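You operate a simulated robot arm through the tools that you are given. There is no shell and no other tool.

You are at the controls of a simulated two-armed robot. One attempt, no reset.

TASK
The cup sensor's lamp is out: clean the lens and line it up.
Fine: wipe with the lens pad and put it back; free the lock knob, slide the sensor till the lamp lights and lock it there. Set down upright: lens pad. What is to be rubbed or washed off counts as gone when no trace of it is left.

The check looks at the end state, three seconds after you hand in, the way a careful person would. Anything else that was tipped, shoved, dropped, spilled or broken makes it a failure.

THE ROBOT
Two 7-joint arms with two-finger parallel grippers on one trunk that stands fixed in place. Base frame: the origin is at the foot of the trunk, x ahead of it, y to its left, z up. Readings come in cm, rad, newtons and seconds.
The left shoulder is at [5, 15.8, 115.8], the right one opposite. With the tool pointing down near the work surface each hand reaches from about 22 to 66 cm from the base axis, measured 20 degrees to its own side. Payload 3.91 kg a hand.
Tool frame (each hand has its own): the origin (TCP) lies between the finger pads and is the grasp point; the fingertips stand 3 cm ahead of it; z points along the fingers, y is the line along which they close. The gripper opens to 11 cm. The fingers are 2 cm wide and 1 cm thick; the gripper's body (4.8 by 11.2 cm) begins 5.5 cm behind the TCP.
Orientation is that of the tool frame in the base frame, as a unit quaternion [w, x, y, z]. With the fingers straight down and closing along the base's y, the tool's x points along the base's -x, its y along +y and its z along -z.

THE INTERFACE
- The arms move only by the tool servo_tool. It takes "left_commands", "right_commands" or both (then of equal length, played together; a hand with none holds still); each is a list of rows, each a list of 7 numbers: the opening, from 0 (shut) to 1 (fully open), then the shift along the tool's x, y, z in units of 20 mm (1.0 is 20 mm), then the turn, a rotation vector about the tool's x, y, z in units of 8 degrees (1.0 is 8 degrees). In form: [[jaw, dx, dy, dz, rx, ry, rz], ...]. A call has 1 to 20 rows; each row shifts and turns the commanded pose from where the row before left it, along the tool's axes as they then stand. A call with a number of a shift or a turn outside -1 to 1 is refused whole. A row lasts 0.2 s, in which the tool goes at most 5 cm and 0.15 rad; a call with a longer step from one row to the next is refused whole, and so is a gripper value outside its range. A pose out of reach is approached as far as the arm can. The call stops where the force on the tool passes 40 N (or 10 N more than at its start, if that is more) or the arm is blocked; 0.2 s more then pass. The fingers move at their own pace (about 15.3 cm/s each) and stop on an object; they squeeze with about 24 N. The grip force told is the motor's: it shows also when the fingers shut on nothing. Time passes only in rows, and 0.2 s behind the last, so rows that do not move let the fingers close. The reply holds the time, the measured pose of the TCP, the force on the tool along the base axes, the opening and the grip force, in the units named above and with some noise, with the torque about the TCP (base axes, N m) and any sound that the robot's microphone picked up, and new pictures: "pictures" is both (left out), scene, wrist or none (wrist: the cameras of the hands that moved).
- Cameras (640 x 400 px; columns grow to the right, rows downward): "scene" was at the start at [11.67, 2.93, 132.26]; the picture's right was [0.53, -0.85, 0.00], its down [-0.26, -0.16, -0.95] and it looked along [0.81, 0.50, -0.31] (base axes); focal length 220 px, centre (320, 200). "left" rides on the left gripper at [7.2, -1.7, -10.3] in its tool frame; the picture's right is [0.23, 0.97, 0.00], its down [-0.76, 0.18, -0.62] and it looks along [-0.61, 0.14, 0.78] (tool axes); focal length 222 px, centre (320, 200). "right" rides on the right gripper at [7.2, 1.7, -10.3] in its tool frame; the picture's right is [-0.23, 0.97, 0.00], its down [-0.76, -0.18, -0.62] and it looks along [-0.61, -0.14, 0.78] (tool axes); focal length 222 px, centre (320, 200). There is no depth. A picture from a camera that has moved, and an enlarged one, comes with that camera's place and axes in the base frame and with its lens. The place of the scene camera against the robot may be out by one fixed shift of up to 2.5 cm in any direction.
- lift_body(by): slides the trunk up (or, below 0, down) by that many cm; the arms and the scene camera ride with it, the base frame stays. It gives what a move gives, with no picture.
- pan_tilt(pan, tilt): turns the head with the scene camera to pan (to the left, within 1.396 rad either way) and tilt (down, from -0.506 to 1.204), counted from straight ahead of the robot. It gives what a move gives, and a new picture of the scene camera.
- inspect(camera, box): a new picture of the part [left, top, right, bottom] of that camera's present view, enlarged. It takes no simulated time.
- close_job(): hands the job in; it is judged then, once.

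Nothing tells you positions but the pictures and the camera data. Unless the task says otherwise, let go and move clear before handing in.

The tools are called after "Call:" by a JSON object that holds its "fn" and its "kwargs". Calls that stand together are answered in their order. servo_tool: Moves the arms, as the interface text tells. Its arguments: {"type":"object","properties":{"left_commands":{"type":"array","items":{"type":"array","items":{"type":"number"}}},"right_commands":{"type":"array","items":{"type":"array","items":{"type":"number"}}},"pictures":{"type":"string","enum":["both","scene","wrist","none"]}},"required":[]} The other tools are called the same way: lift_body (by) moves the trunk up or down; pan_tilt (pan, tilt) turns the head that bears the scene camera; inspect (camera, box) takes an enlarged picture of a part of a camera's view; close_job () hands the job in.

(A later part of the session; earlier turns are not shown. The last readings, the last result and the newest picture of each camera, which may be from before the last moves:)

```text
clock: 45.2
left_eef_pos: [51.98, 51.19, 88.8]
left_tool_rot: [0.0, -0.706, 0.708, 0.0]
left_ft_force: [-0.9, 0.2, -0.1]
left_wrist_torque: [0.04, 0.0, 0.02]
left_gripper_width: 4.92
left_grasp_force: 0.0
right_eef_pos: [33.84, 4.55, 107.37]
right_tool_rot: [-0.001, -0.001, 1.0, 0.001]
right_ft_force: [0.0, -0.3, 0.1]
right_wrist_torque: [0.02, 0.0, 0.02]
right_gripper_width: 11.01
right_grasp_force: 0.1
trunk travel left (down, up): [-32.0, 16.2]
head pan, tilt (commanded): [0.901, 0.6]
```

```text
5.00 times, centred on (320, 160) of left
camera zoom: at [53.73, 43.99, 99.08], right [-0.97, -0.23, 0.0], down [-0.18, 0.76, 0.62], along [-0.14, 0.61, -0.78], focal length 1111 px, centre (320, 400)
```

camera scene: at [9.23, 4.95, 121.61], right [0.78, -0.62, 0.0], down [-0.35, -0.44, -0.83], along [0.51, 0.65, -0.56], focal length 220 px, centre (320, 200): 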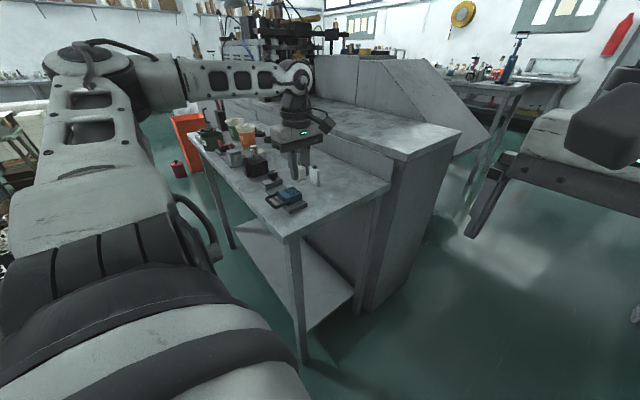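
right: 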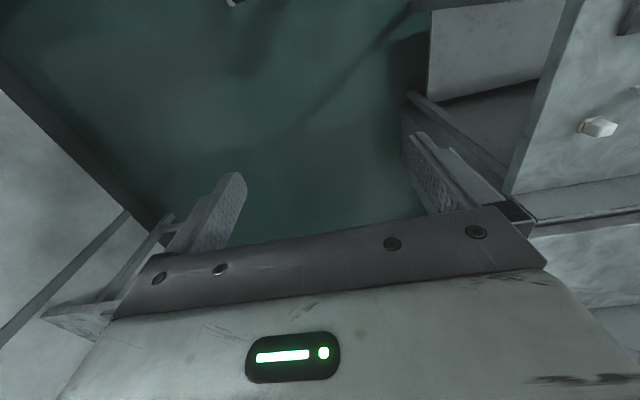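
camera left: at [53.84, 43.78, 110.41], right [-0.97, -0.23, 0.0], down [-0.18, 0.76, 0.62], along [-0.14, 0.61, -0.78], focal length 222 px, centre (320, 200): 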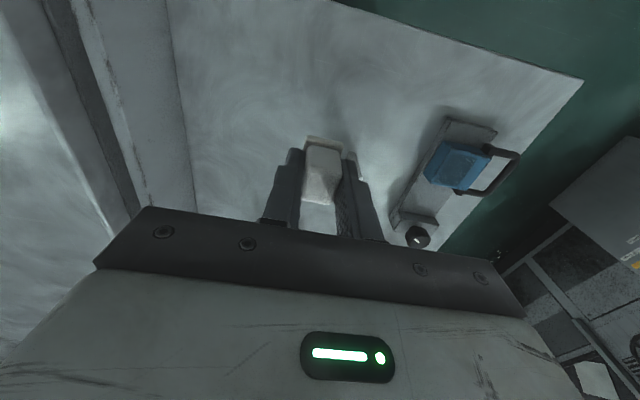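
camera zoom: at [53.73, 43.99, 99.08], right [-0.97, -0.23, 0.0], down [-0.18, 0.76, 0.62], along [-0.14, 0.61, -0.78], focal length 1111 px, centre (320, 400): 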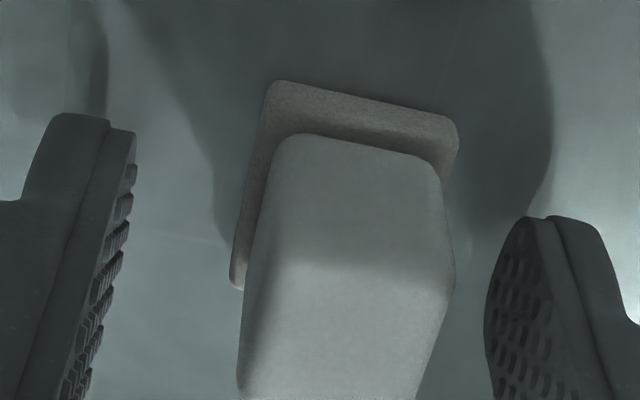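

The pad is standing upright within about 2 mm of where it was. I'll retreat upward, then go look at the knob.

Call:
{"fn": "servo_tool", "kwargs": {"left_commands": [[0.45, 0, 0, -0.5, 0, 0, 0], [0.45, 0, 0, -1, 0, 0, 0], [0.45, 0, 0, -1, 0, 0, 0], [0.45, 0, 0, -1, 0, 0, 0], [0.45, 0, 0, -1, 0, 0, 0], [0.45, 0, 0, -1, 0, 0, 0], [0.45, 0, 0, 0, 0, 0, 0]], "pictures": "both"}}

Call:
{"fn": "inspect", "kwargs": {"camera": "scene", "box": [290, 160, 370, 210]}}

Call:
{"fn": "inspect", "kwargs": {"camera": "left", "box": [280, 80, 440, 240]}}

```text
clock: 46.8
left_eef_pos: [52.0, 51.01, 99.71]
left_tool_rot: [0.0, -0.706, 0.708, -0.001]
left_ft_force: [0.3, 1.2, -0.4]
left_wrist_torque: [-0.01, -0.04, 0.03]
left_gripper_width: 4.96
left_grasp_force: 0.1
right_eef_pos: [33.77, 4.56, 107.56]
right_tool_rot: [0.0, 0.0, 1.0, 0.001]
right_ft_force: [0.4, -0.5, -0.2]
right_wrist_torque: [-0.01, 0.0, 0.0]
right_gripper_width: 10.99
right_grasp_force: 0.1
trunk travel left (down, up): [-32.0, 16.2]
head pan, tilt (commanded): [0.901, 0.6]
camera scene: at [9.23, 4.95, 121.61], right [0.78, -0.62, 0.0], down [-0.35, -0.44, -0.83], along [0.51, 0.65, -0.56], focal length 220 px, centre (320, 200)
camera left: at [53.8, 43.8, 110.04], right [-0.97, -0.23, 0.0], down [-0.18, 0.76, 0.62], along [-0.14, 0.61, -0.78], focal length 222 px, centre (320, 200)
```

scene: 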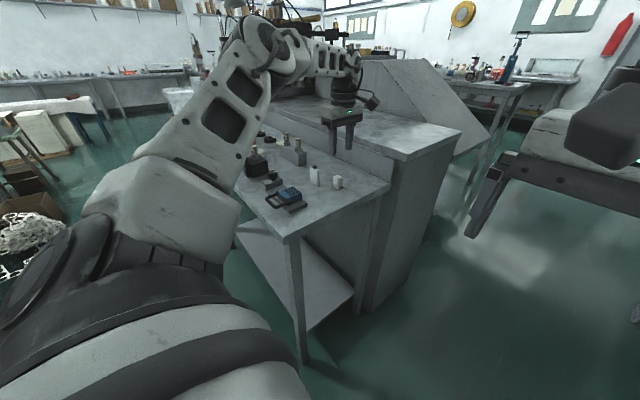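
left: 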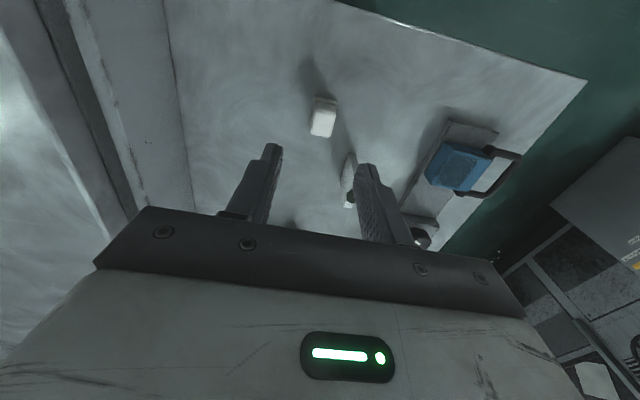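

```text
8.00 times, centred on (330, 185) of scene
camera zoom: at [9.23, 4.95, 121.61], right [0.78, -0.62, 0.0], down [-0.35, -0.44, -0.83], along [0.51, 0.65, -0.56], focal length 1756 px, centre (240, 320)
```

zoom: 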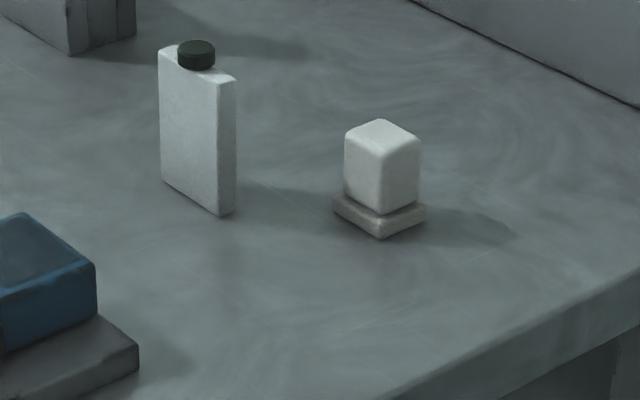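

```text
2.50 times, centred on (360, 160) of left
camera zoom: at [53.8, 43.8, 110.04], right [-0.97, -0.23, 0.0], down [-0.18, 0.76, 0.62], along [-0.14, 0.61, -0.78], focal length 555 px, centre (220, 300)
```

zoom: 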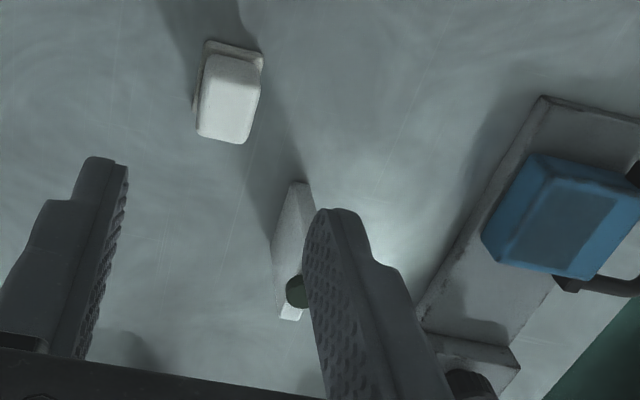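

The pad stands upright in its place. Next I'll look closely at the lock knob and its pointer mark.

Call:
{"fn": "servo_tool", "kwargs": {"left_commands": [[0.45, 0, 0.89, -0.24, 0, 0, 0], [0.45, 0, 0.89, -0.24, 0, 0, 0], [0.45, 0, 0.89, -0.24, 0, 0, 0], [0.45, 0, 0.89, -0.24, 0, 0, 0], [0.45, 0, 0.89, -0.24, 0, 0, 0], [0.45, 0, 0.89, -0.24, 0, 0, 0], [0.45, 0, 0.89, -0.24, 0, 0, 0], [0.45, 0, 0.89, -0.24, 0, 0, 0], [0.7, 0, 0.89, -0.24, 0, 0, 0], [0.7, 0, 0, 0, 0, 0, 0]], "pictures": "both"}}

Call:
{"fn": "inspect", "kwargs": {"camera": "left", "box": [240, 130, 400, 230]}}

Call:
{"fn": "inspect", "kwargs": {"camera": "scene", "box": [250, 165, 298, 195]}}

```text
clock: 49.0
left_eef_pos: [35.95, 51.25, 103.93]
left_tool_rot: [0.001, -0.706, 0.708, -0.001]
left_ft_force: [-0.2, 0.1, -0.2]
left_wrist_torque: [-0.01, -0.04, -0.02]
left_gripper_width: 7.69
left_grasp_force: 0.1
right_eef_pos: [33.8, 4.59, 107.46]
right_tool_rot: [-0.001, 0.0, 1.0, 0.001]
right_ft_force: [-0.2, 0.0, 0.9]
right_wrist_torque: [-0.01, 0.01, 0.03]
right_gripper_width: 10.98
right_grasp_force: 0.0
trunk travel left (down, up): [-32.0, 16.2]
head pan, tilt (commanded): [0.901, 0.6]
camera scene: at [9.22, 4.95, 121.61], right [0.78, -0.62, 0.0], down [-0.35, -0.44, -0.83], along [0.51, 0.65, -0.56], focal length 220 px, centre (320, 200)
camera left: at [37.81, 44.05, 114.34], right [-0.97, -0.23, 0.0], down [-0.18, 0.76, 0.62], along [-0.14, 0.61, -0.78], focal length 222 px, centre (320, 200)
```

scene: 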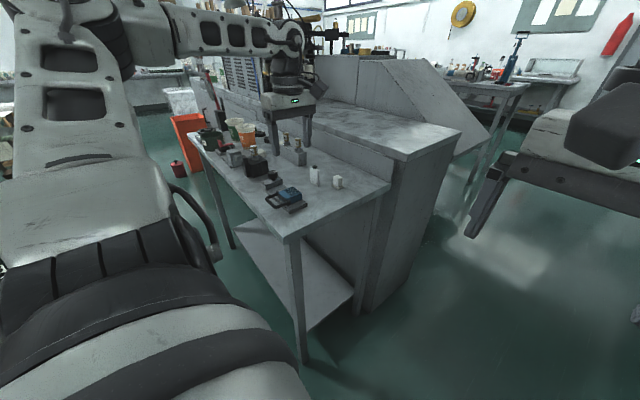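
left: 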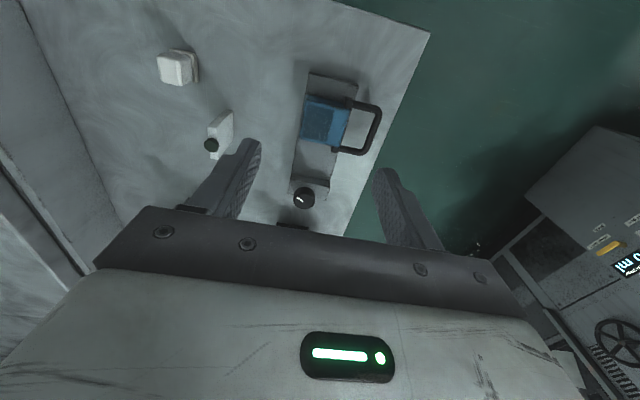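

```text
4.00 times, centred on (320, 180) of left
camera zoom: at [37.81, 44.05, 114.34], right [-0.97, -0.23, 0.0], down [-0.18, 0.76, 0.62], along [-0.14, 0.61, -0.78], focal length 888 px, centre (320, 280)
```

zoom: 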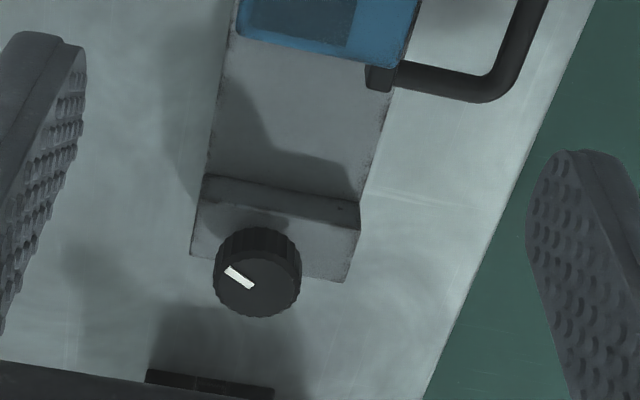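

```text
13.33 times, centred on (274, 180) of scene
camera zoom: at [9.22, 4.95, 121.61], right [0.78, -0.62, 0.0], down [-0.35, -0.44, -0.83], along [0.51, 0.65, -0.56], focal length 2927 px, centre (933, 467)
```

zoom: 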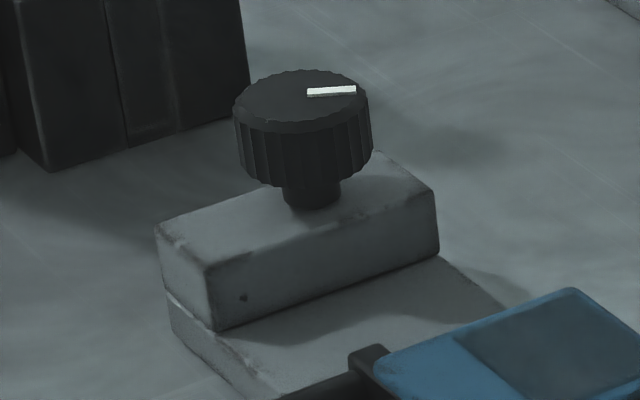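

The knob is about 3 cm across near [35.6, 62–63], top z ≈ 90, with its white mark pointing roughly toward +x and −y. I'll move closer to fix its position.

Call:
{"fn": "servo_tool", "kwargs": {"left_commands": [[0.7, -0.845, 0.04, 0.74, 0, 0, 0], [0.7, -0.845, 0.04, 0.74, 0, 0, 0], [0.7, -0.845, 0.04, 0.74, 0, 0, 0], [0.7, -0.845, 0.04, 0.74, 0, 0, 0], [0.7, 0, 0, 0, 0, 0, 0]], "pictures": "wrist"}}

Call:
{"fn": "inspect", "kwargs": {"camera": "left", "box": [240, 120, 400, 220]}}

Call:
{"fn": "inspect", "kwargs": {"camera": "scene", "box": [240, 145, 320, 195]}}

```text
clock: 50.2
left_eef_pos: [35.74, 57.92, 98.2]
left_tool_rot: [0.001, -0.706, 0.708, 0.001]
left_ft_force: [-0.2, 0.8, -0.2]
left_wrist_torque: [0.03, 0.02, 0.0]
left_gripper_width: 7.68
left_grasp_force: 0.1
right_eef_pos: [33.82, 4.55, 107.48]
right_tool_rot: [0.0, 0.0, 1.0, 0.001]
right_ft_force: [0.4, 0.4, 0.2]
right_wrist_torque: [0.0, 0.01, 0.01]
right_gripper_width: 11.01
right_grasp_force: 0.0
trunk travel left (down, up): [-32.0, 16.2]
head pan, tilt (commanded): [0.901, 0.6]
camera left: at [37.47, 50.71, 108.54], right [-0.97, -0.23, 0.0], down [-0.18, 0.76, 0.62], along [-0.14, 0.61, -0.78], focal length 222 px, centre (320, 200)
```

left: 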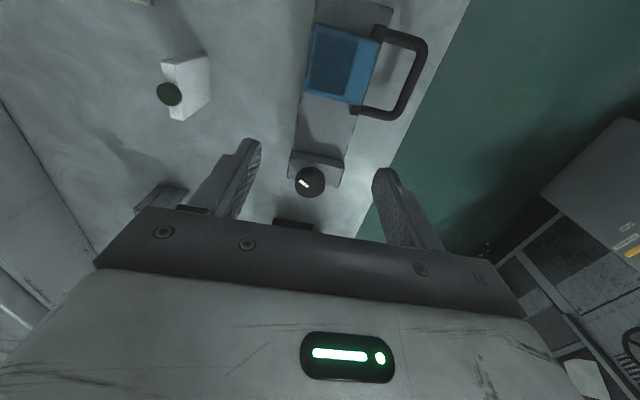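

```text
4.00 times, centred on (320, 170) of left
camera zoom: at [37.47, 50.71, 108.54], right [-0.97, -0.23, 0.0], down [-0.18, 0.76, 0.62], along [-0.14, 0.61, -0.78], focal length 888 px, centre (320, 320)
```

zoom: 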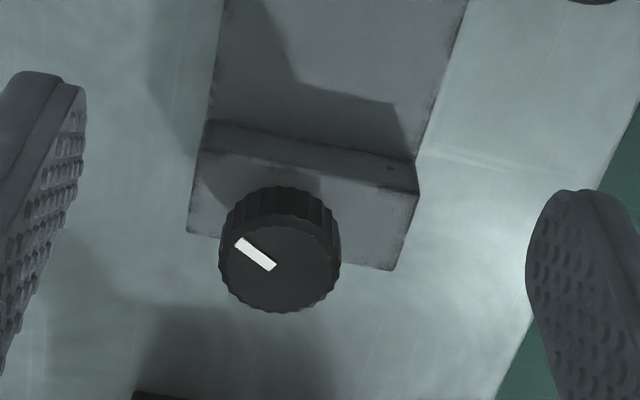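

```text
8.00 times, centred on (280, 170) of scene
camera zoom: at [9.23, 4.95, 121.61], right [0.78, -0.62, 0.0], down [-0.35, -0.44, -0.83], along [0.51, 0.65, -0.56], focal length 1756 px, centre (640, 440)
```

zoom: 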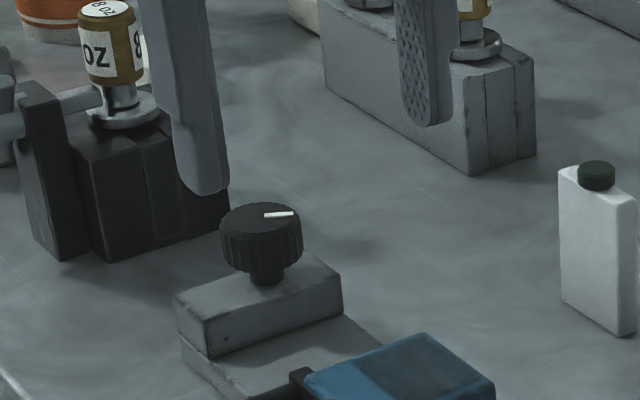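

Call:
{"fn": "servo_tool", "kwargs": {"left_commands": [[0.5, -0.883, 0.02, 0.367, 0, 0, 0], [0.5, -0.883, 0.02, 0.367, 0, 0, 0], [0.5, -0.883, 0.02, 0.367, 0, 0, 0], [0.5, 0, 0, 0, 0, 0, 0]], "pictures": "wrist"}}

Call:
{"fn": "inspect", "kwargs": {"camera": "left", "box": [256, 100, 384, 180]}}

Call:
{"fn": "inspect", "kwargs": {"camera": "scene", "box": [240, 145, 320, 195]}}

```text
clock: 51.2
left_eef_pos: [35.62, 63.24, 95.89]
left_tool_rot: [0.0, -0.706, 0.708, 0.0]
left_ft_force: [-0.7, 0.2, -0.9]
left_wrist_torque: [-0.03, 0.02, 0.0]
left_gripper_width: 5.51
left_grasp_force: 0.0
right_eef_pos: [33.77, 4.59, 107.56]
right_tool_rot: [-0.001, -0.001, 1.0, 0.001]
right_ft_force: [0.8, -0.5, 0.1]
right_wrist_torque: [-0.02, 0.03, -0.01]
right_gripper_width: 10.97
right_grasp_force: 0.1
trunk travel left (down, up): [-32.0, 16.2]
head pan, tilt (commanded): [0.901, 0.6]
camera left: at [37.38, 56.06, 106.27], right [-0.97, -0.23, 0.0], down [-0.18, 0.76, 0.62], along [-0.14, 0.61, -0.78], focal length 222 px, centre (320, 200)
```

left: 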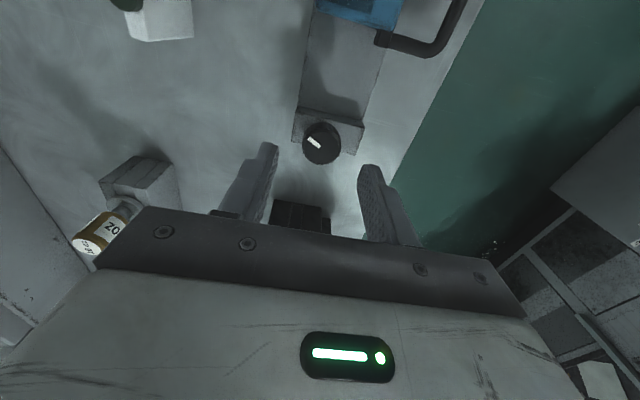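

```text
5.00 times, centred on (320, 140) of left
camera zoom: at [37.38, 56.06, 106.27], right [-0.97, -0.23, 0.0], down [-0.18, 0.76, 0.62], along [-0.14, 0.61, -0.78], focal length 1111 px, centre (320, 500)
```

zoom: 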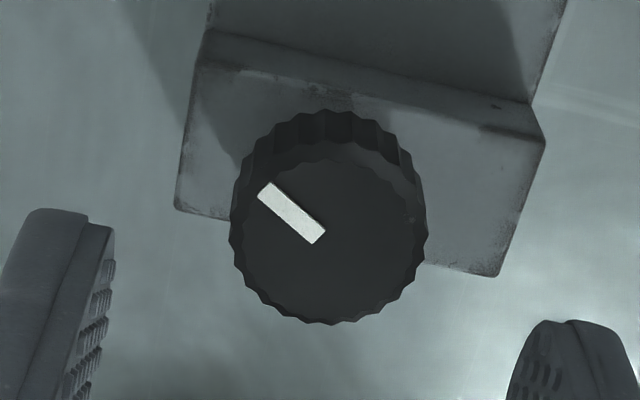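

```text
8.00 times, centred on (280, 170) of scene
camera zoom: at [9.23, 4.95, 121.61], right [0.78, -0.62, 0.0], down [-0.35, -0.44, -0.83], along [0.51, 0.65, -0.56], focal length 1756 px, centre (640, 440)
```

zoom: 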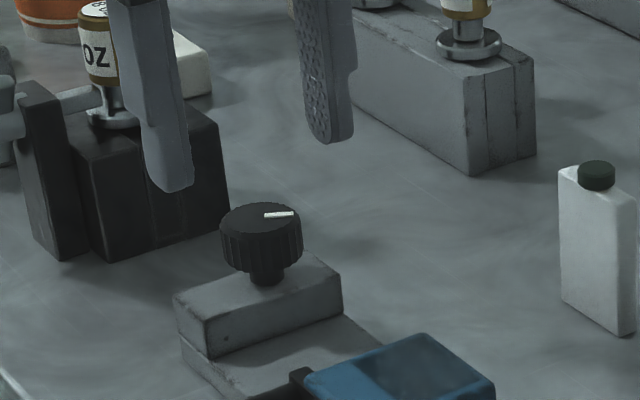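

The knob centre is at about [35.55, 63.5], top z ≈ 90.4, 3 cm across, with the mark at about −33°. I'll turn the hand back to zero yaw so there is room for a counter-clockwise turn, and centre it on the knob.

Call:
{"fn": "servo_tool", "kwargs": {"left_commands": [[0.5, -0.13, 0.02, 0, 0, 0, 0], [0.5, 0, 0, 0, 0, 0, 1], [0.5, 0, 0, 0, 0, 0, 1], [0.5, 0, 0, 0, 0, 0, 1], [0.5, 0, 0, 0, 0, 0, 1], [0.5, 0, 0, 0, 0, 0, 1], [0.5, 0, 0, 0, 0, 0, 1], [0.5, 0, 0, 0, 0, 0, 1], [0.5, 0, 0, 0, 0, 0, 1], [0.5, 0, 0, 0, 0, 0, 1], [0.5, 0, 0, 0, 0, 0, 1], [0.5, 0, 0, 0, 0, 0, 1], [0.5, 0, 0, 0, 0, 0, 0.23], [0.5, 0, 0, 0, 0, 0, 0]], "pictures": "wrist"}}

Call:
{"fn": "inspect", "kwargs": {"camera": "left", "box": [256, 100, 384, 180]}}

Call:
{"fn": "inspect", "kwargs": {"camera": "scene", "box": [240, 145, 320, 195]}}

```text
clock: 53.5
left_eef_pos: [36.03, 59.48, 93.56]
left_tool_rot: [-0.026, -0.167, 0.986, 0.009]
left_ft_force: [-3.1, 0.0, 5.3]
left_wrist_torque: [0.14, 0.08, 0.1]
left_gripper_width: 5.5
left_grasp_force: 0.7
left hand out of reach, approached as far as the arm can: row 9, 10, 11
right_eef_pos: [33.78, 4.45, 107.42]
right_tool_rot: [0.0, 0.0, 1.0, 0.001]
right_ft_force: [0.8, 0.5, 0.0]
right_wrist_torque: [0.03, 0.02, -0.01]
right_gripper_width: 10.99
right_grasp_force: 0.2
trunk travel left (down, up): [-32.0, 16.2]
head pan, tilt (commanded): [0.901, 0.6]
stopped in row 11 (left hand): the force on the tool passed its limit at 65 N (the readings are from after the stop); the commanded pose is now the measured one
camera left: at [30.44, 55.52, 104.29], right [-0.53, 0.84, 0.03], down [0.69, 0.41, 0.59], along [0.49, 0.34, -0.81], focal length 222 px, centre (320, 200)
```

left: 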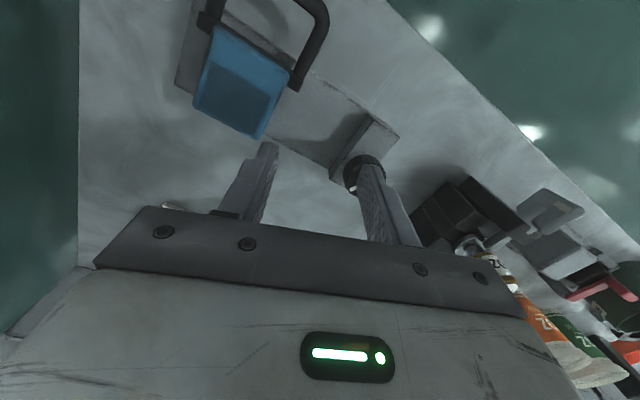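

```text
5.00 times, centred on (320, 140) of left
camera zoom: at [30.44, 55.52, 104.29], right [-0.53, 0.84, 0.03], down [0.69, 0.41, 0.59], along [0.49, 0.34, -0.81], focal length 1111 px, centre (320, 500)
```

zoom: 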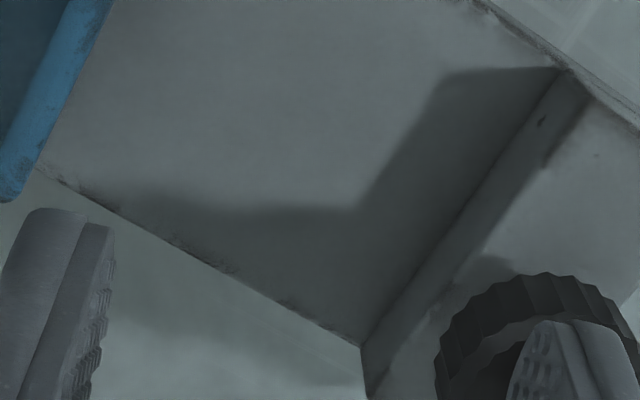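

```text
8.00 times, centred on (280, 170) of scene
camera zoom: at [9.23, 4.93, 121.61], right [0.78, -0.62, 0.0], down [-0.35, -0.44, -0.83], along [0.51, 0.65, -0.56], focal length 1756 px, centre (640, 440)
```

zoom: 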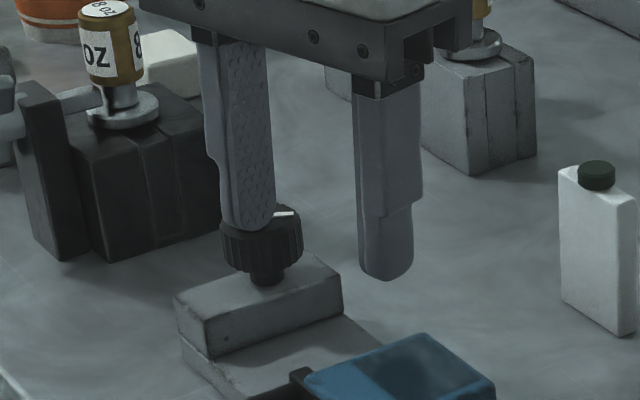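

The wrist ran out of range during that turn and a finger came down on the knob. I'll back straight up and check that nothing moved.

Call:
{"fn": "servo_tool", "kwargs": {"left_commands": [[0.5, 0, 0, -0.5, 0, 0, 0], [0.5, 0, 0, -0.7, 0, 0, 0], [0.5, 0, 0, -0.8, 0, 0, 0], [0.5, 0, 0, -0.8, 0, 0, 0], [0.5, 0, 0, 0, 0, 0, 0]], "pictures": "both"}}

Call:
{"fn": "inspect", "kwargs": {"camera": "scene", "box": [240, 145, 320, 195]}}

```text
clock: 54.7
left_eef_pos: [36.36, 59.03, 99.12]
left_tool_rot: [-0.025, -0.168, 0.985, 0.008]
left_ft_force: [0.6, -0.1, -0.3]
left_wrist_torque: [0.02, -0.04, -0.02]
left_gripper_width: 5.48
left_grasp_force: 0.1
left hand out of reach, approached as far as the arm can: row 3
right_eef_pos: [33.75, 4.53, 107.5]
right_tool_rot: [-0.001, 0.001, 1.0, 0.001]
right_ft_force: [0.2, -0.5, 0.0]
right_wrist_torque: [0.01, -0.01, -0.03]
right_gripper_width: 10.98
right_grasp_force: 0.1
trunk travel left (down, up): [-32.0, 16.2]
head pan, tilt (commanded): [0.901, 0.6]
camera scene: at [9.23, 4.95, 121.61], right [0.78, -0.62, 0.0], down [-0.35, -0.44, -0.83], along [0.51, 0.65, -0.56], focal length 220 px, centre (320, 200)
camera left: at [30.69, 55.08, 109.66], right [-0.54, 0.84, 0.04], down [0.69, 0.41, 0.59], along [0.48, 0.34, -0.81], focal length 222 px, centre (320, 200)
```

scene: 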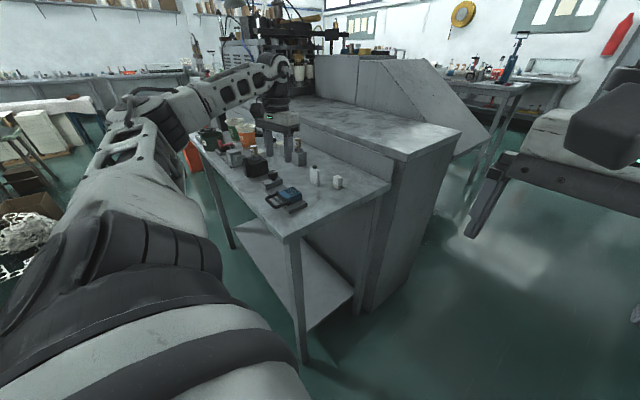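
left: 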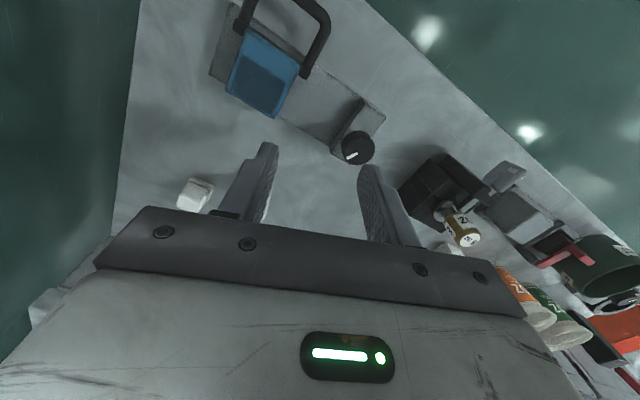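

```text
8.00 times, centred on (280, 170) of scene
camera zoom: at [9.23, 4.95, 121.61], right [0.78, -0.62, 0.0], down [-0.35, -0.44, -0.83], along [0.51, 0.65, -0.56], focal length 1756 px, centre (640, 440)
```

zoom: 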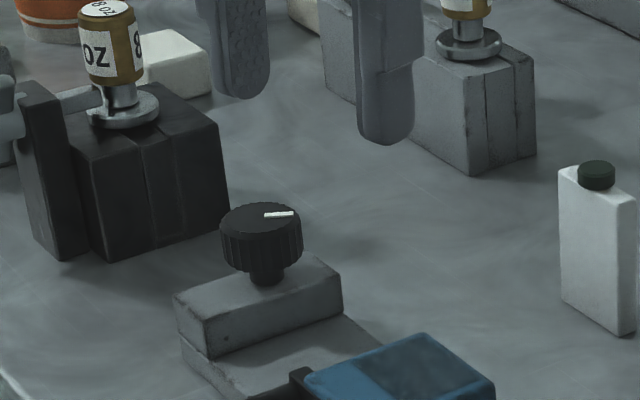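

The knob and sensor haven't moved. I'll take out the small tilt, turn the hand counter-clockwise to about 60° yaw and re-centre high above the knob.

Call:
{"fn": "servo_tool", "kwargs": {"left_commands": [[0.5, 0, 0, -0.2, 0.173, -0.334, 0], [0.5, 0, 0, 0, 0, 0, -1], [0.5, 0, 0, 0, 0, 0, -1], [0.5, 0, 0, 0, 0, 0, -1], [0.5, 0, 0, 0, 0, 0, -1], [0.5, 0, 0, 0, 0, 0, -1], [0.5, 0, 0, 0, 0, 0, -0.08], [0.5, -0.8675, 0.732, 0, 0, 0, 0], [0.5, -0.8675, 0.732, 0, 0, 0, 0], [0.5, 0, 0, 0, 0, 0, 0]], "pictures": "none"}}

```text
clock: 56.9
left_eef_pos: [35.39, 63.41, 99.82]
left_tool_rot: [0.0, -0.499, 0.867, 0.0]
left_ft_force: [-0.2, -0.8, 0.3]
left_wrist_torque: [0.01, -0.03, 0.02]
left_gripper_width: 5.51
left_grasp_force: 0.1
right_eef_pos: [33.82, 4.52, 107.43]
right_tool_rot: [0.0, 0.0, 1.0, 0.002]
right_ft_force: [0.3, 0.5, -0.4]
right_wrist_torque: [0.02, 0.0, 0.0]
right_gripper_width: 11.01
right_grasp_force: 0.1
trunk travel left (down, up): [-32.0, 16.2]
head pan, tilt (commanded): [0.901, 0.6]
```

Yaw is 60° and the hand is level. I'll test the counter-clockwise wrist range here in free space before gripping the knob.

Call:
{"fn": "servo_tool", "kwargs": {"left_commands": [[0.5, 0, 0, 0, 0, 0, -1], [0.5, 0, 0, 0, 0, 0, -1], [0.5, 0, 0, 0, 0, 0, -1], [0.5, 0, 0, 0, 0, 0, -1], [0.5, 0, 0, 0, 0, 0, -1], [0.5, 0, 0, 0, 0, 0, -1], [0.5, 0, 0, 0, 0, 0, -1], [0.5, 0, 0, 0, 0, 0, -1], [0.5, 0, 0, 0, 0, 0, -1], [0.5, 0, 0, 0, 0, 0, -1], [0.5, 0, 0, 0, 0, 0, -1], [0.5, 0, 0, 0, 0, 0, -1], [0.5, 0, 0, 0, 0, 0, -1], [0.5, 0, 0, 0, 0, 0, -1], [0.5, 0, 0, 0, 0, 0, -1], [0.5, 0, 0, 0, 0, 0, 0]], "pictures": "both"}}

```text
clock: 60.3
left_eef_pos: [35.55, 63.41, 99.54]
left_tool_rot: [0.001, 1.0, 0.0, -0.001]
left_ft_force: [0.1, 0.2, -0.8]
left_wrist_torque: [0.02, 0.03, 0.04]
left_gripper_width: 5.47
left_grasp_force: 0.0
right_eef_pos: [33.75, 4.54, 107.39]
right_tool_rot: [0.0, 0.0, 1.0, 0.001]
right_ft_force: [0.4, 0.2, 0.2]
right_wrist_torque: [-0.04, 0.0, 0.01]
right_gripper_width: 11.01
right_grasp_force: 0.2
trunk travel left (down, up): [-32.0, 16.2]
head pan, tilt (commanded): [0.901, 0.6]
camera scene: at [9.23, 4.95, 121.61], right [0.78, -0.62, 0.0], down [-0.35, -0.44, -0.83], along [0.51, 0.65, -0.56], focal length 220 px, centre (320, 200)
camera left: at [42.92, 65.36, 109.88], right [0.23, -0.97, 0.0], down [-0.76, -0.18, 0.62], along [-0.61, -0.14, -0.78], focal length 222 px, centre (320, 200)
```

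scene: 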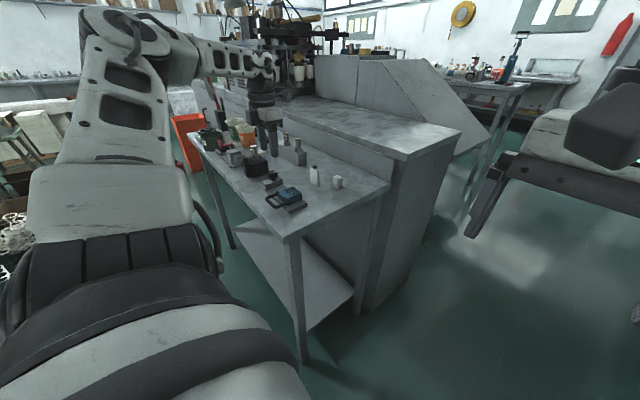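
left: 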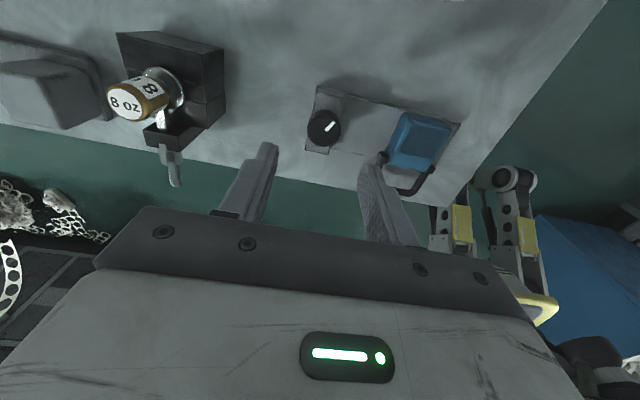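

Call:
{"fn": "inspect", "kwargs": {"camera": "left", "box": [272, 80, 400, 160]}}

```text
5.00 times, centred on (336, 120) of left
camera zoom: at [42.92, 65.36, 109.88], right [0.23, -0.97, 0.0], down [-0.76, -0.18, 0.62], along [-0.61, -0.14, -0.78], focal length 1111 px, centre (240, 600)
```

zoom: 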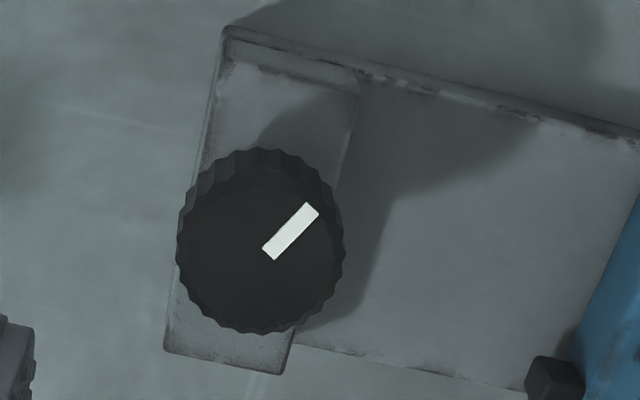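

Yaw 180° is reachable, and this view confirms the knob centre at about [35.56, 63.4]. I'll go back to 60° yaw and come down around the knob.

Call:
{"fn": "servo_tool", "kwargs": {"left_commands": [[0.5, 0, 0, 0, 0, 0, 1], [0.5, 0, 0, 0, 0, 0, 1], [0.5, 0, 0, 0, 0, 0, 1], [0.5, 0, 0, 0, 0, 0, 1], [0.5, 0, 0, 0, 0, 0, 1], [0.5, 0, 0, 0, 0, 0, 1], [0.5, 0, 0, 0, 0, 0, 1], [0.5, 0, 0, 0, 0, 0, 1], [0.5, 0, 0, 0, 0, 0, 1], [0.5, 0, 0, 0, 0, 0, 1], [0.5, 0, 0, 0, 0, 0, 1], [0.5, 0, 0, 0, 0, 0, 1], [0.5, 0, 0, 0, 0, 0, 1], [0.5, 0, 0, 0, 0, 0, 1], [0.5, 0, 0, 0, 0, 0, 1], [0.5, 0, 0, 0.9, 0, 0, 0], [0.5, 0, 0, 0.9, 0, 0, 0], [0.5, 0, 0, 0.9, 0, 0, 0], [0.5, 0, 0, 0, 0, 0, 0]], "pictures": "both"}}

Call:
{"fn": "inspect", "kwargs": {"camera": "left", "box": [240, 110, 400, 210]}}

Call:
{"fn": "inspect", "kwargs": {"camera": "scene", "box": [240, 145, 320, 195]}}

```text
clock: 64.3
left_eef_pos: [35.57, 63.67, 94.27]
left_tool_rot: [-0.001, -0.499, 0.867, 0.0]
left_ft_force: [0.9, 0.1, 0.5]
left_wrist_torque: [-0.01, 0.03, -0.01]
left_gripper_width: 5.49
left_grasp_force: 0.1
right_eef_pos: [33.81, 4.52, 107.39]
right_tool_rot: [0.0, 0.0, 1.0, 0.001]
right_ft_force: [-0.1, -0.4, 0.1]
right_wrist_torque: [-0.01, -0.04, -0.02]
right_gripper_width: 11.0
right_grasp_force: 0.0
trunk travel left (down, up): [-32.0, 16.2]
head pan, tilt (commanded): [0.901, 0.6]
camera scene: at [9.23, 4.95, 121.61], right [0.78, -0.62, 0.0], down [-0.35, -0.44, -0.83], along [0.51, 0.65, -0.56], focal length 220 px, centre (320, 200)
camera left: at [33.57, 56.64, 104.55], right [-0.96, 0.29, 0.0], down [0.23, 0.75, 0.62], along [0.18, 0.6, -0.78], focal length 222 px, centre (320, 200)
```

scene: 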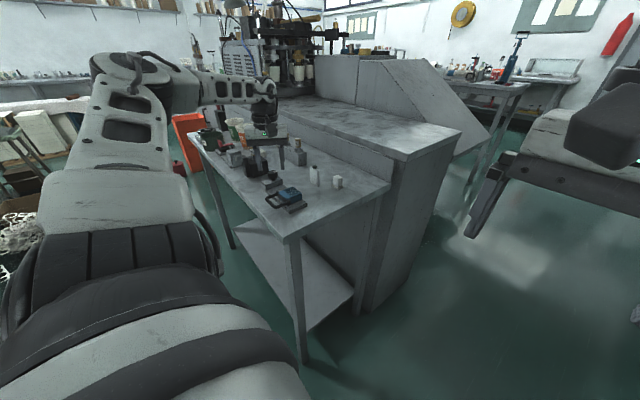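
left: 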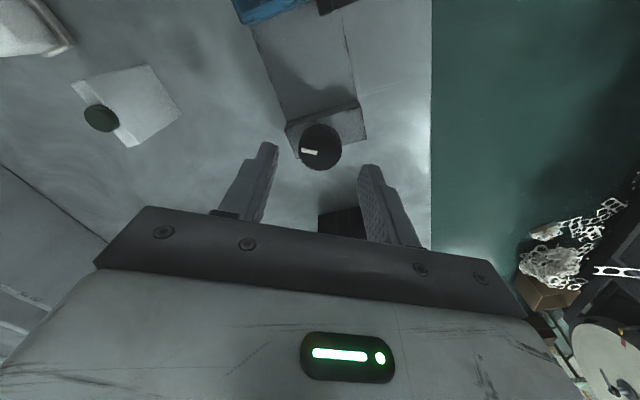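

```text
4.00 times, centred on (320, 160) of left
camera zoom: at [33.57, 56.64, 104.55], right [-0.96, 0.29, 0.0], down [0.23, 0.75, 0.62], along [0.18, 0.6, -0.78], focal length 888 px, centre (320, 360)
```

zoom: 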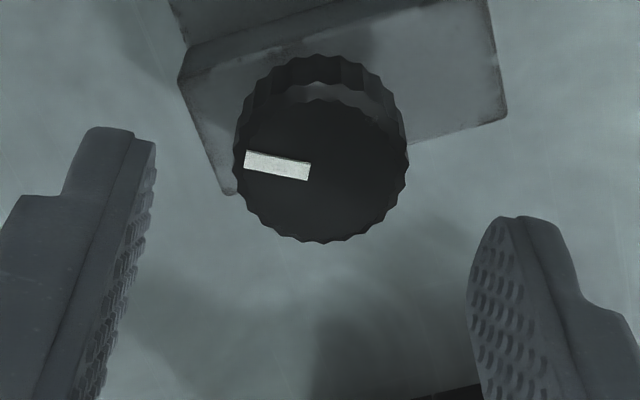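

```text
8.00 times, centred on (280, 170) of scene
camera zoom: at [9.23, 4.95, 121.61], right [0.78, -0.62, 0.0], down [-0.35, -0.44, -0.83], along [0.51, 0.65, -0.56], focal length 1756 px, centre (640, 440)
```

zoom: 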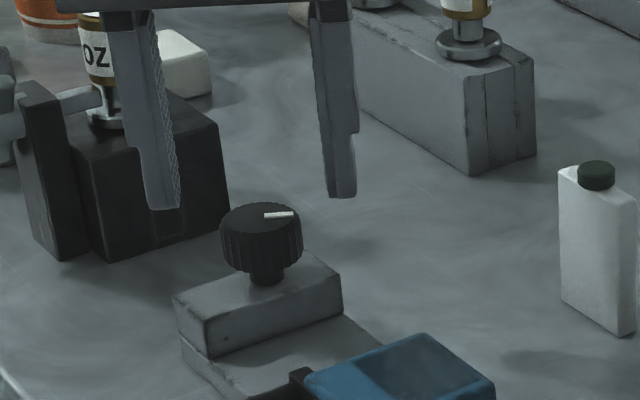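

The knob sits between the fingers, about 2–3 mm off along the finger width. I'll correct that, descend to z ≈ 91.8 and check.

Call:
{"fn": "servo_tool", "kwargs": {"left_commands": [[0.5, 0.12, -0.03, 0.4, 0, 0, 0], [0.5, 0, 0, 0.4, 0, 0, 0], [0.5, 0, 0, 0.4, 0, 0, 0], [0.5, 0, 0, 0, 0, 0, 0]], "pictures": "none"}}

Call:
{"fn": "inspect", "kwargs": {"camera": "left", "box": [240, 110, 400, 210]}}

Call:
{"fn": "inspect", "kwargs": {"camera": "scene", "box": [240, 145, 320, 195]}}

```text
clock: 65.3
left_eef_pos: [35.44, 63.4, 91.88]
left_tool_rot: [0.001, -0.499, 0.867, 0.0]
left_ft_force: [-0.7, 0.3, -1.6]
left_wrist_torque: [0.03, 0.06, -0.01]
left_gripper_width: 5.49
left_grasp_force: 0.0
right_eef_pos: [33.68, 4.59, 107.46]
right_tool_rot: [0.0, 0.0, 1.0, 0.0]
right_ft_force: [0.5, 0.3, 0.4]
right_wrist_torque: [0.0, 0.02, -0.01]
right_gripper_width: 10.97
right_grasp_force: 0.2
trunk travel left (down, up): [-32.0, 16.2]
head pan, tilt (commanded): [0.901, 0.6]
```

```text
4.00 times, centred on (320, 160) of left
camera zoom: at [33.43, 56.37, 102.14], right [-0.96, 0.29, 0.0], down [0.23, 0.75, 0.62], along [0.18, 0.6, -0.78], focal length 888 px, centre (320, 360)
```

zoom: 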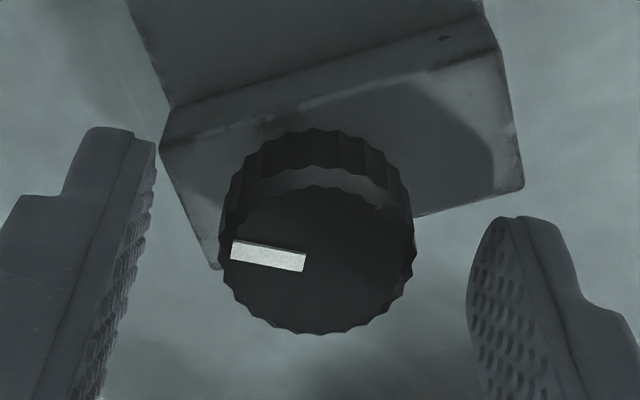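

```text
8.00 times, centred on (280, 170) of scene
camera zoom: at [9.23, 4.95, 121.61], right [0.78, -0.62, 0.0], down [-0.35, -0.44, -0.83], along [0.51, 0.65, -0.56], focal length 1756 px, centre (640, 440)
```

zoom: 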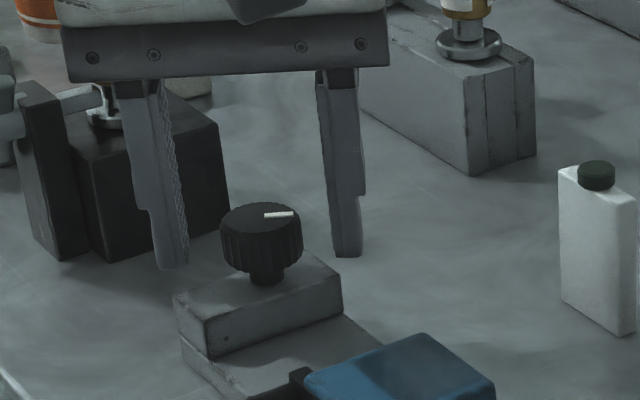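

The knob is centred between the fingers and the tips are near its lower rim. Closing on it.

Call:
{"fn": "servo_tool", "kwargs": {"left_commands": [[0.4, 0, 0, 0, 0, 0, 0], [0.3, 0, 0, 0, 0, 0, 0], [0.15, 0, 0, 0, 0, 0, 0], [0.0, 0, 0, 0, 0, 0, 0], [0.0, 0, 0, 0, 0, 0, 0]], "pictures": "none"}}

Call:
{"fn": "inspect", "kwargs": {"camera": "left", "box": [240, 110, 400, 210]}}

Call:
{"fn": "inspect", "kwargs": {"camera": "scene", "box": [240, 145, 320, 195]}}

```text
clock: 66.5
left_eef_pos: [35.56, 63.35, 91.8]
left_tool_rot: [-0.001, -0.499, 0.867, 0.0]
left_ft_force: [5.4, -5.2, -2.9]
left_wrist_torque: [0.08, -0.53, 0.03]
left_gripper_width: 2.96
left_grasp_force: 45.0
right_eef_pos: [33.82, 4.5, 107.49]
right_tool_rot: [0.0, -0.001, 1.0, 0.0]
right_ft_force: [-0.9, -0.4, 0.1]
right_wrist_torque: [0.0, 0.01, -0.02]
right_gripper_width: 11.01
right_grasp_force: 0.0
trunk travel left (down, up): [-32.0, 16.2]
head pan, tilt (commanded): [0.901, 0.6]
```

```text
4.00 times, centred on (320, 160) of left
camera zoom: at [33.49, 56.34, 102.15], right [-0.96, 0.29, 0.0], down [0.23, 0.75, 0.62], along [0.18, 0.59, -0.78], focal length 888 px, centre (320, 360)
```

zoom: 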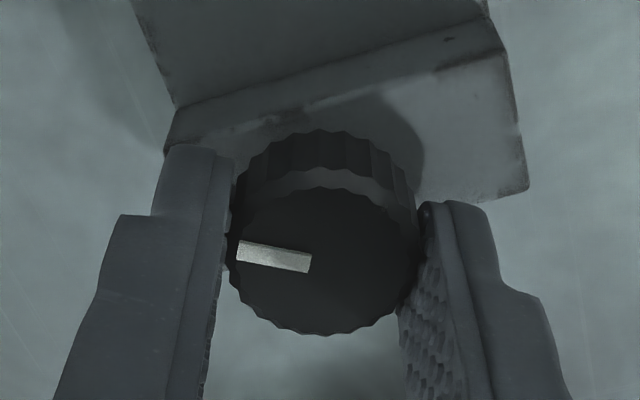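

```text
8.00 times, centred on (280, 170) of scene
camera zoom: at [9.29, 4.93, 121.6], right [0.78, -0.62, 0.0], down [-0.35, -0.44, -0.82], along [0.51, 0.65, -0.57], focal length 1756 px, centre (640, 440)
```

zoom: 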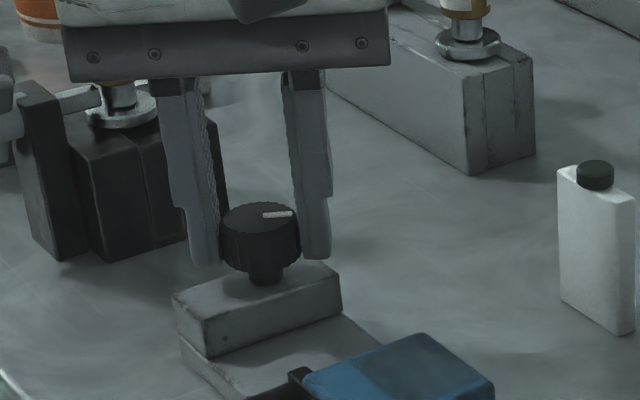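

I have a grip on the knob (2.96 cm). I'll try a counter-clockwise turn of 24° and watch the torque and the mark.

Call:
{"fn": "servo_tool", "kwargs": {"left_commands": [[0, 0, 0, 0, 0, 0, -0.5], [0, 0, 0, 0, 0, 0, -0.5], [0, 0, 0, 0, 0, 0, -0.5], [0, 0, 0, 0, 0, 0, -0.5], [0, 0, 0, 0, 0, 0, -0.5], [0, 0, 0, 0, 0, 0, -0.5], [0, 0, 0, 0, 0, 0, 0]], "pictures": "none"}}

Call:
{"fn": "inspect", "kwargs": {"camera": "left", "box": [240, 110, 400, 210]}}

Call:
{"fn": "inspect", "kwargs": {"camera": "scene", "box": [240, 145, 320, 195]}}

```text
clock: 68.1
left_eef_pos: [35.48, 63.38, 91.77]
left_tool_rot: [0.0, -0.669, 0.744, 0.002]
left_ft_force: [0.4, 6.3, 8.3]
left_wrist_torque: [-0.93, 0.18, 0.0]
left_gripper_width: 2.97
left_grasp_force: 44.9
right_eef_pos: [33.7, 4.5, 107.52]
right_tool_rot: [0.0, 0.0, 1.0, 0.001]
right_ft_force: [0.5, -1.2, 1.0]
right_wrist_torque: [0.01, -0.03, 0.03]
right_gripper_width: 11.0
right_grasp_force: 0.1
trunk travel left (down, up): [-32.0, 16.2]
head pan, tilt (commanded): [0.901, 0.6]
```

```text
4.00 times, centred on (320, 160) of left
camera zoom: at [36.53, 56.05, 102.12], right [-0.99, -0.12, 0.0], down [-0.1, 0.78, 0.62], along [-0.08, 0.62, -0.78], focal length 888 px, centre (320, 360)
```

zoom: 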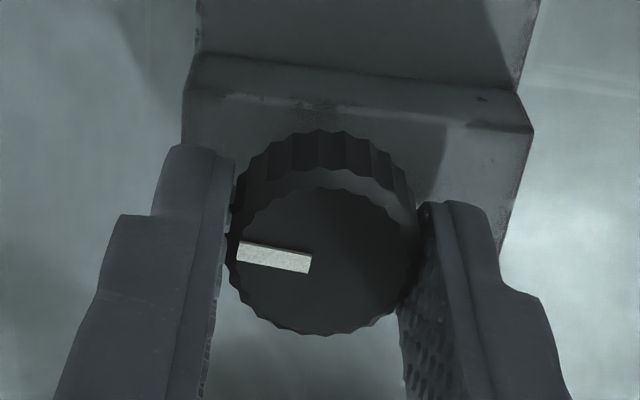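

```text
8.00 times, centred on (280, 170) of scene
camera zoom: at [9.19, 4.94, 121.62], right [0.78, -0.62, 0.0], down [-0.35, -0.44, -0.83], along [0.51, 0.65, -0.56], focal length 1756 px, centre (640, 440)
```

zoom: 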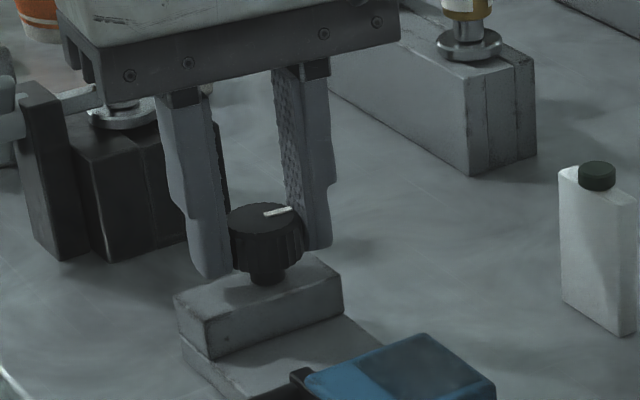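

The knob turns with the hand and there is little torque. Continuing counter-clockwise.

Call:
{"fn": "servo_tool", "kwargs": {"left_commands": [[0, 0, 0, 0, 0, 0, -0.6], [0, 0, 0, 0, 0, 0, -0.6], [0, 0, 0, 0, 0, 0, -0.6], [0, 0, 0, 0, 0, 0, -0.6], [0, 0, 0, 0, 0, 0, -0.6], [0, 0, 0, 0, 0, 0, -0.6], [0, 0, 0, 0, 0, 0, -0.6], [0, 0, 0, 0, 0, 0, -0.6], [0, 0, 0, 0, 0, 0, 0]], "pictures": "none"}}

Call:
{"fn": "inspect", "kwargs": {"camera": "left", "box": [240, 110, 400, 210]}}

Call:
{"fn": "inspect", "kwargs": {"camera": "scene", "box": [240, 145, 320, 195]}}

```text
clock: 70.1
left_eef_pos: [35.42, 63.44, 91.76]
left_tool_rot: [0.001, 0.876, -0.482, -0.001]
left_ft_force: [-6.2, 1.0, 5.3]
left_wrist_torque: [0.56, 0.45, 0.02]
left_gripper_width: 2.99
left_grasp_force: 45.4
right_eef_pos: [33.81, 4.54, 107.5]
right_tool_rot: [0.001, -0.001, 1.0, 0.001]
right_ft_force: [0.2, -0.2, 0.5]
right_wrist_torque: [-0.03, -0.06, 0.0]
right_gripper_width: 11.0
right_grasp_force: 0.1
trunk travel left (down, up): [-32.0, 16.2]
head pan, tilt (commanded): [0.901, 0.6]
```

```text
4.00 times, centred on (320, 160) of left
camera zoom: at [40.82, 58.21, 102.13], right [-0.7, -0.71, 0.0], down [-0.56, 0.55, 0.62], along [-0.45, 0.44, -0.78], focal length 888 px, centre (320, 360)
```

zoom: 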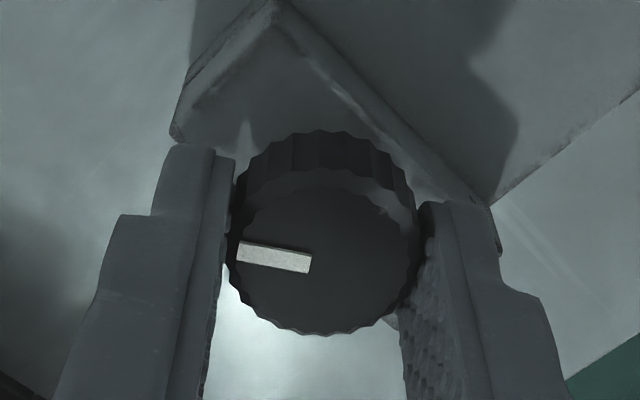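

```text
8.00 times, centred on (280, 170) of scene
camera zoom: at [9.15, 4.89, 121.62], right [0.78, -0.62, 0.0], down [-0.35, -0.44, -0.83], along [0.51, 0.65, -0.56], focal length 1756 px, centre (640, 440)
```

zoom: 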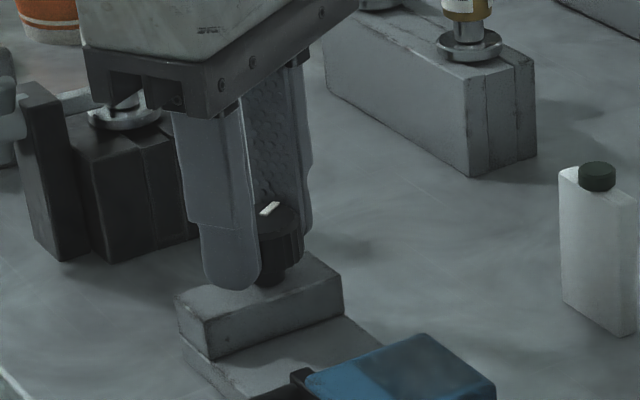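

Call:
{"fn": "servo_tool", "kwargs": {"left_commands": [[0, 0, 0, 0, 0, 0, -0.5], [0, 0, 0, 0, 0, 0, -0.5], [0, 0, 0, 0, 0, 0, -0.5], [0, 0, 0, 0, 0, 0, -0.5], [0, 0, 0, 0, 0, 0, -0.5], [0, 0, 0, 0, 0, 0, -0.5], [0, 0, 0, 0, 0, 0, 0]], "pictures": "none"}}

Call:
{"fn": "inspect", "kwargs": {"camera": "left", "box": [240, 110, 400, 210]}}

```text
clock: 71.7
left_eef_pos: [35.4, 63.22, 91.92]
left_tool_rot: [0.001, 0.957, -0.29, 0.0]
left_ft_force: [-12.8, -4.1, 5.9]
left_wrist_torque: [-0.09, 0.06, -0.03]
left_gripper_width: 2.98
left_grasp_force: 45.3
right_eef_pos: [33.79, 4.55, 107.5]
right_tool_rot: [0.001, 0.0, 1.0, 0.0]
right_ft_force: [0.9, -1.0, -0.4]
right_wrist_torque: [-0.01, 0.02, 0.04]
right_gripper_width: 11.0
right_grasp_force: 0.0
trunk travel left (down, up): [-32.0, 16.2]
head pan, tilt (commanded): [0.901, 0.6]
```

```text
4.00 times, centred on (320, 160) of left
camera zoom: at [42.43, 60.78, 102.13], right [-0.35, -0.94, 0.0], down [-0.73, 0.28, 0.62], along [-0.58, 0.22, -0.78], focal length 888 px, centre (320, 360)
```

zoom: 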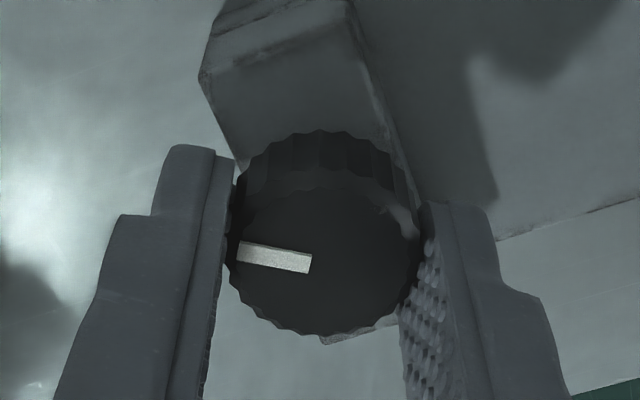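

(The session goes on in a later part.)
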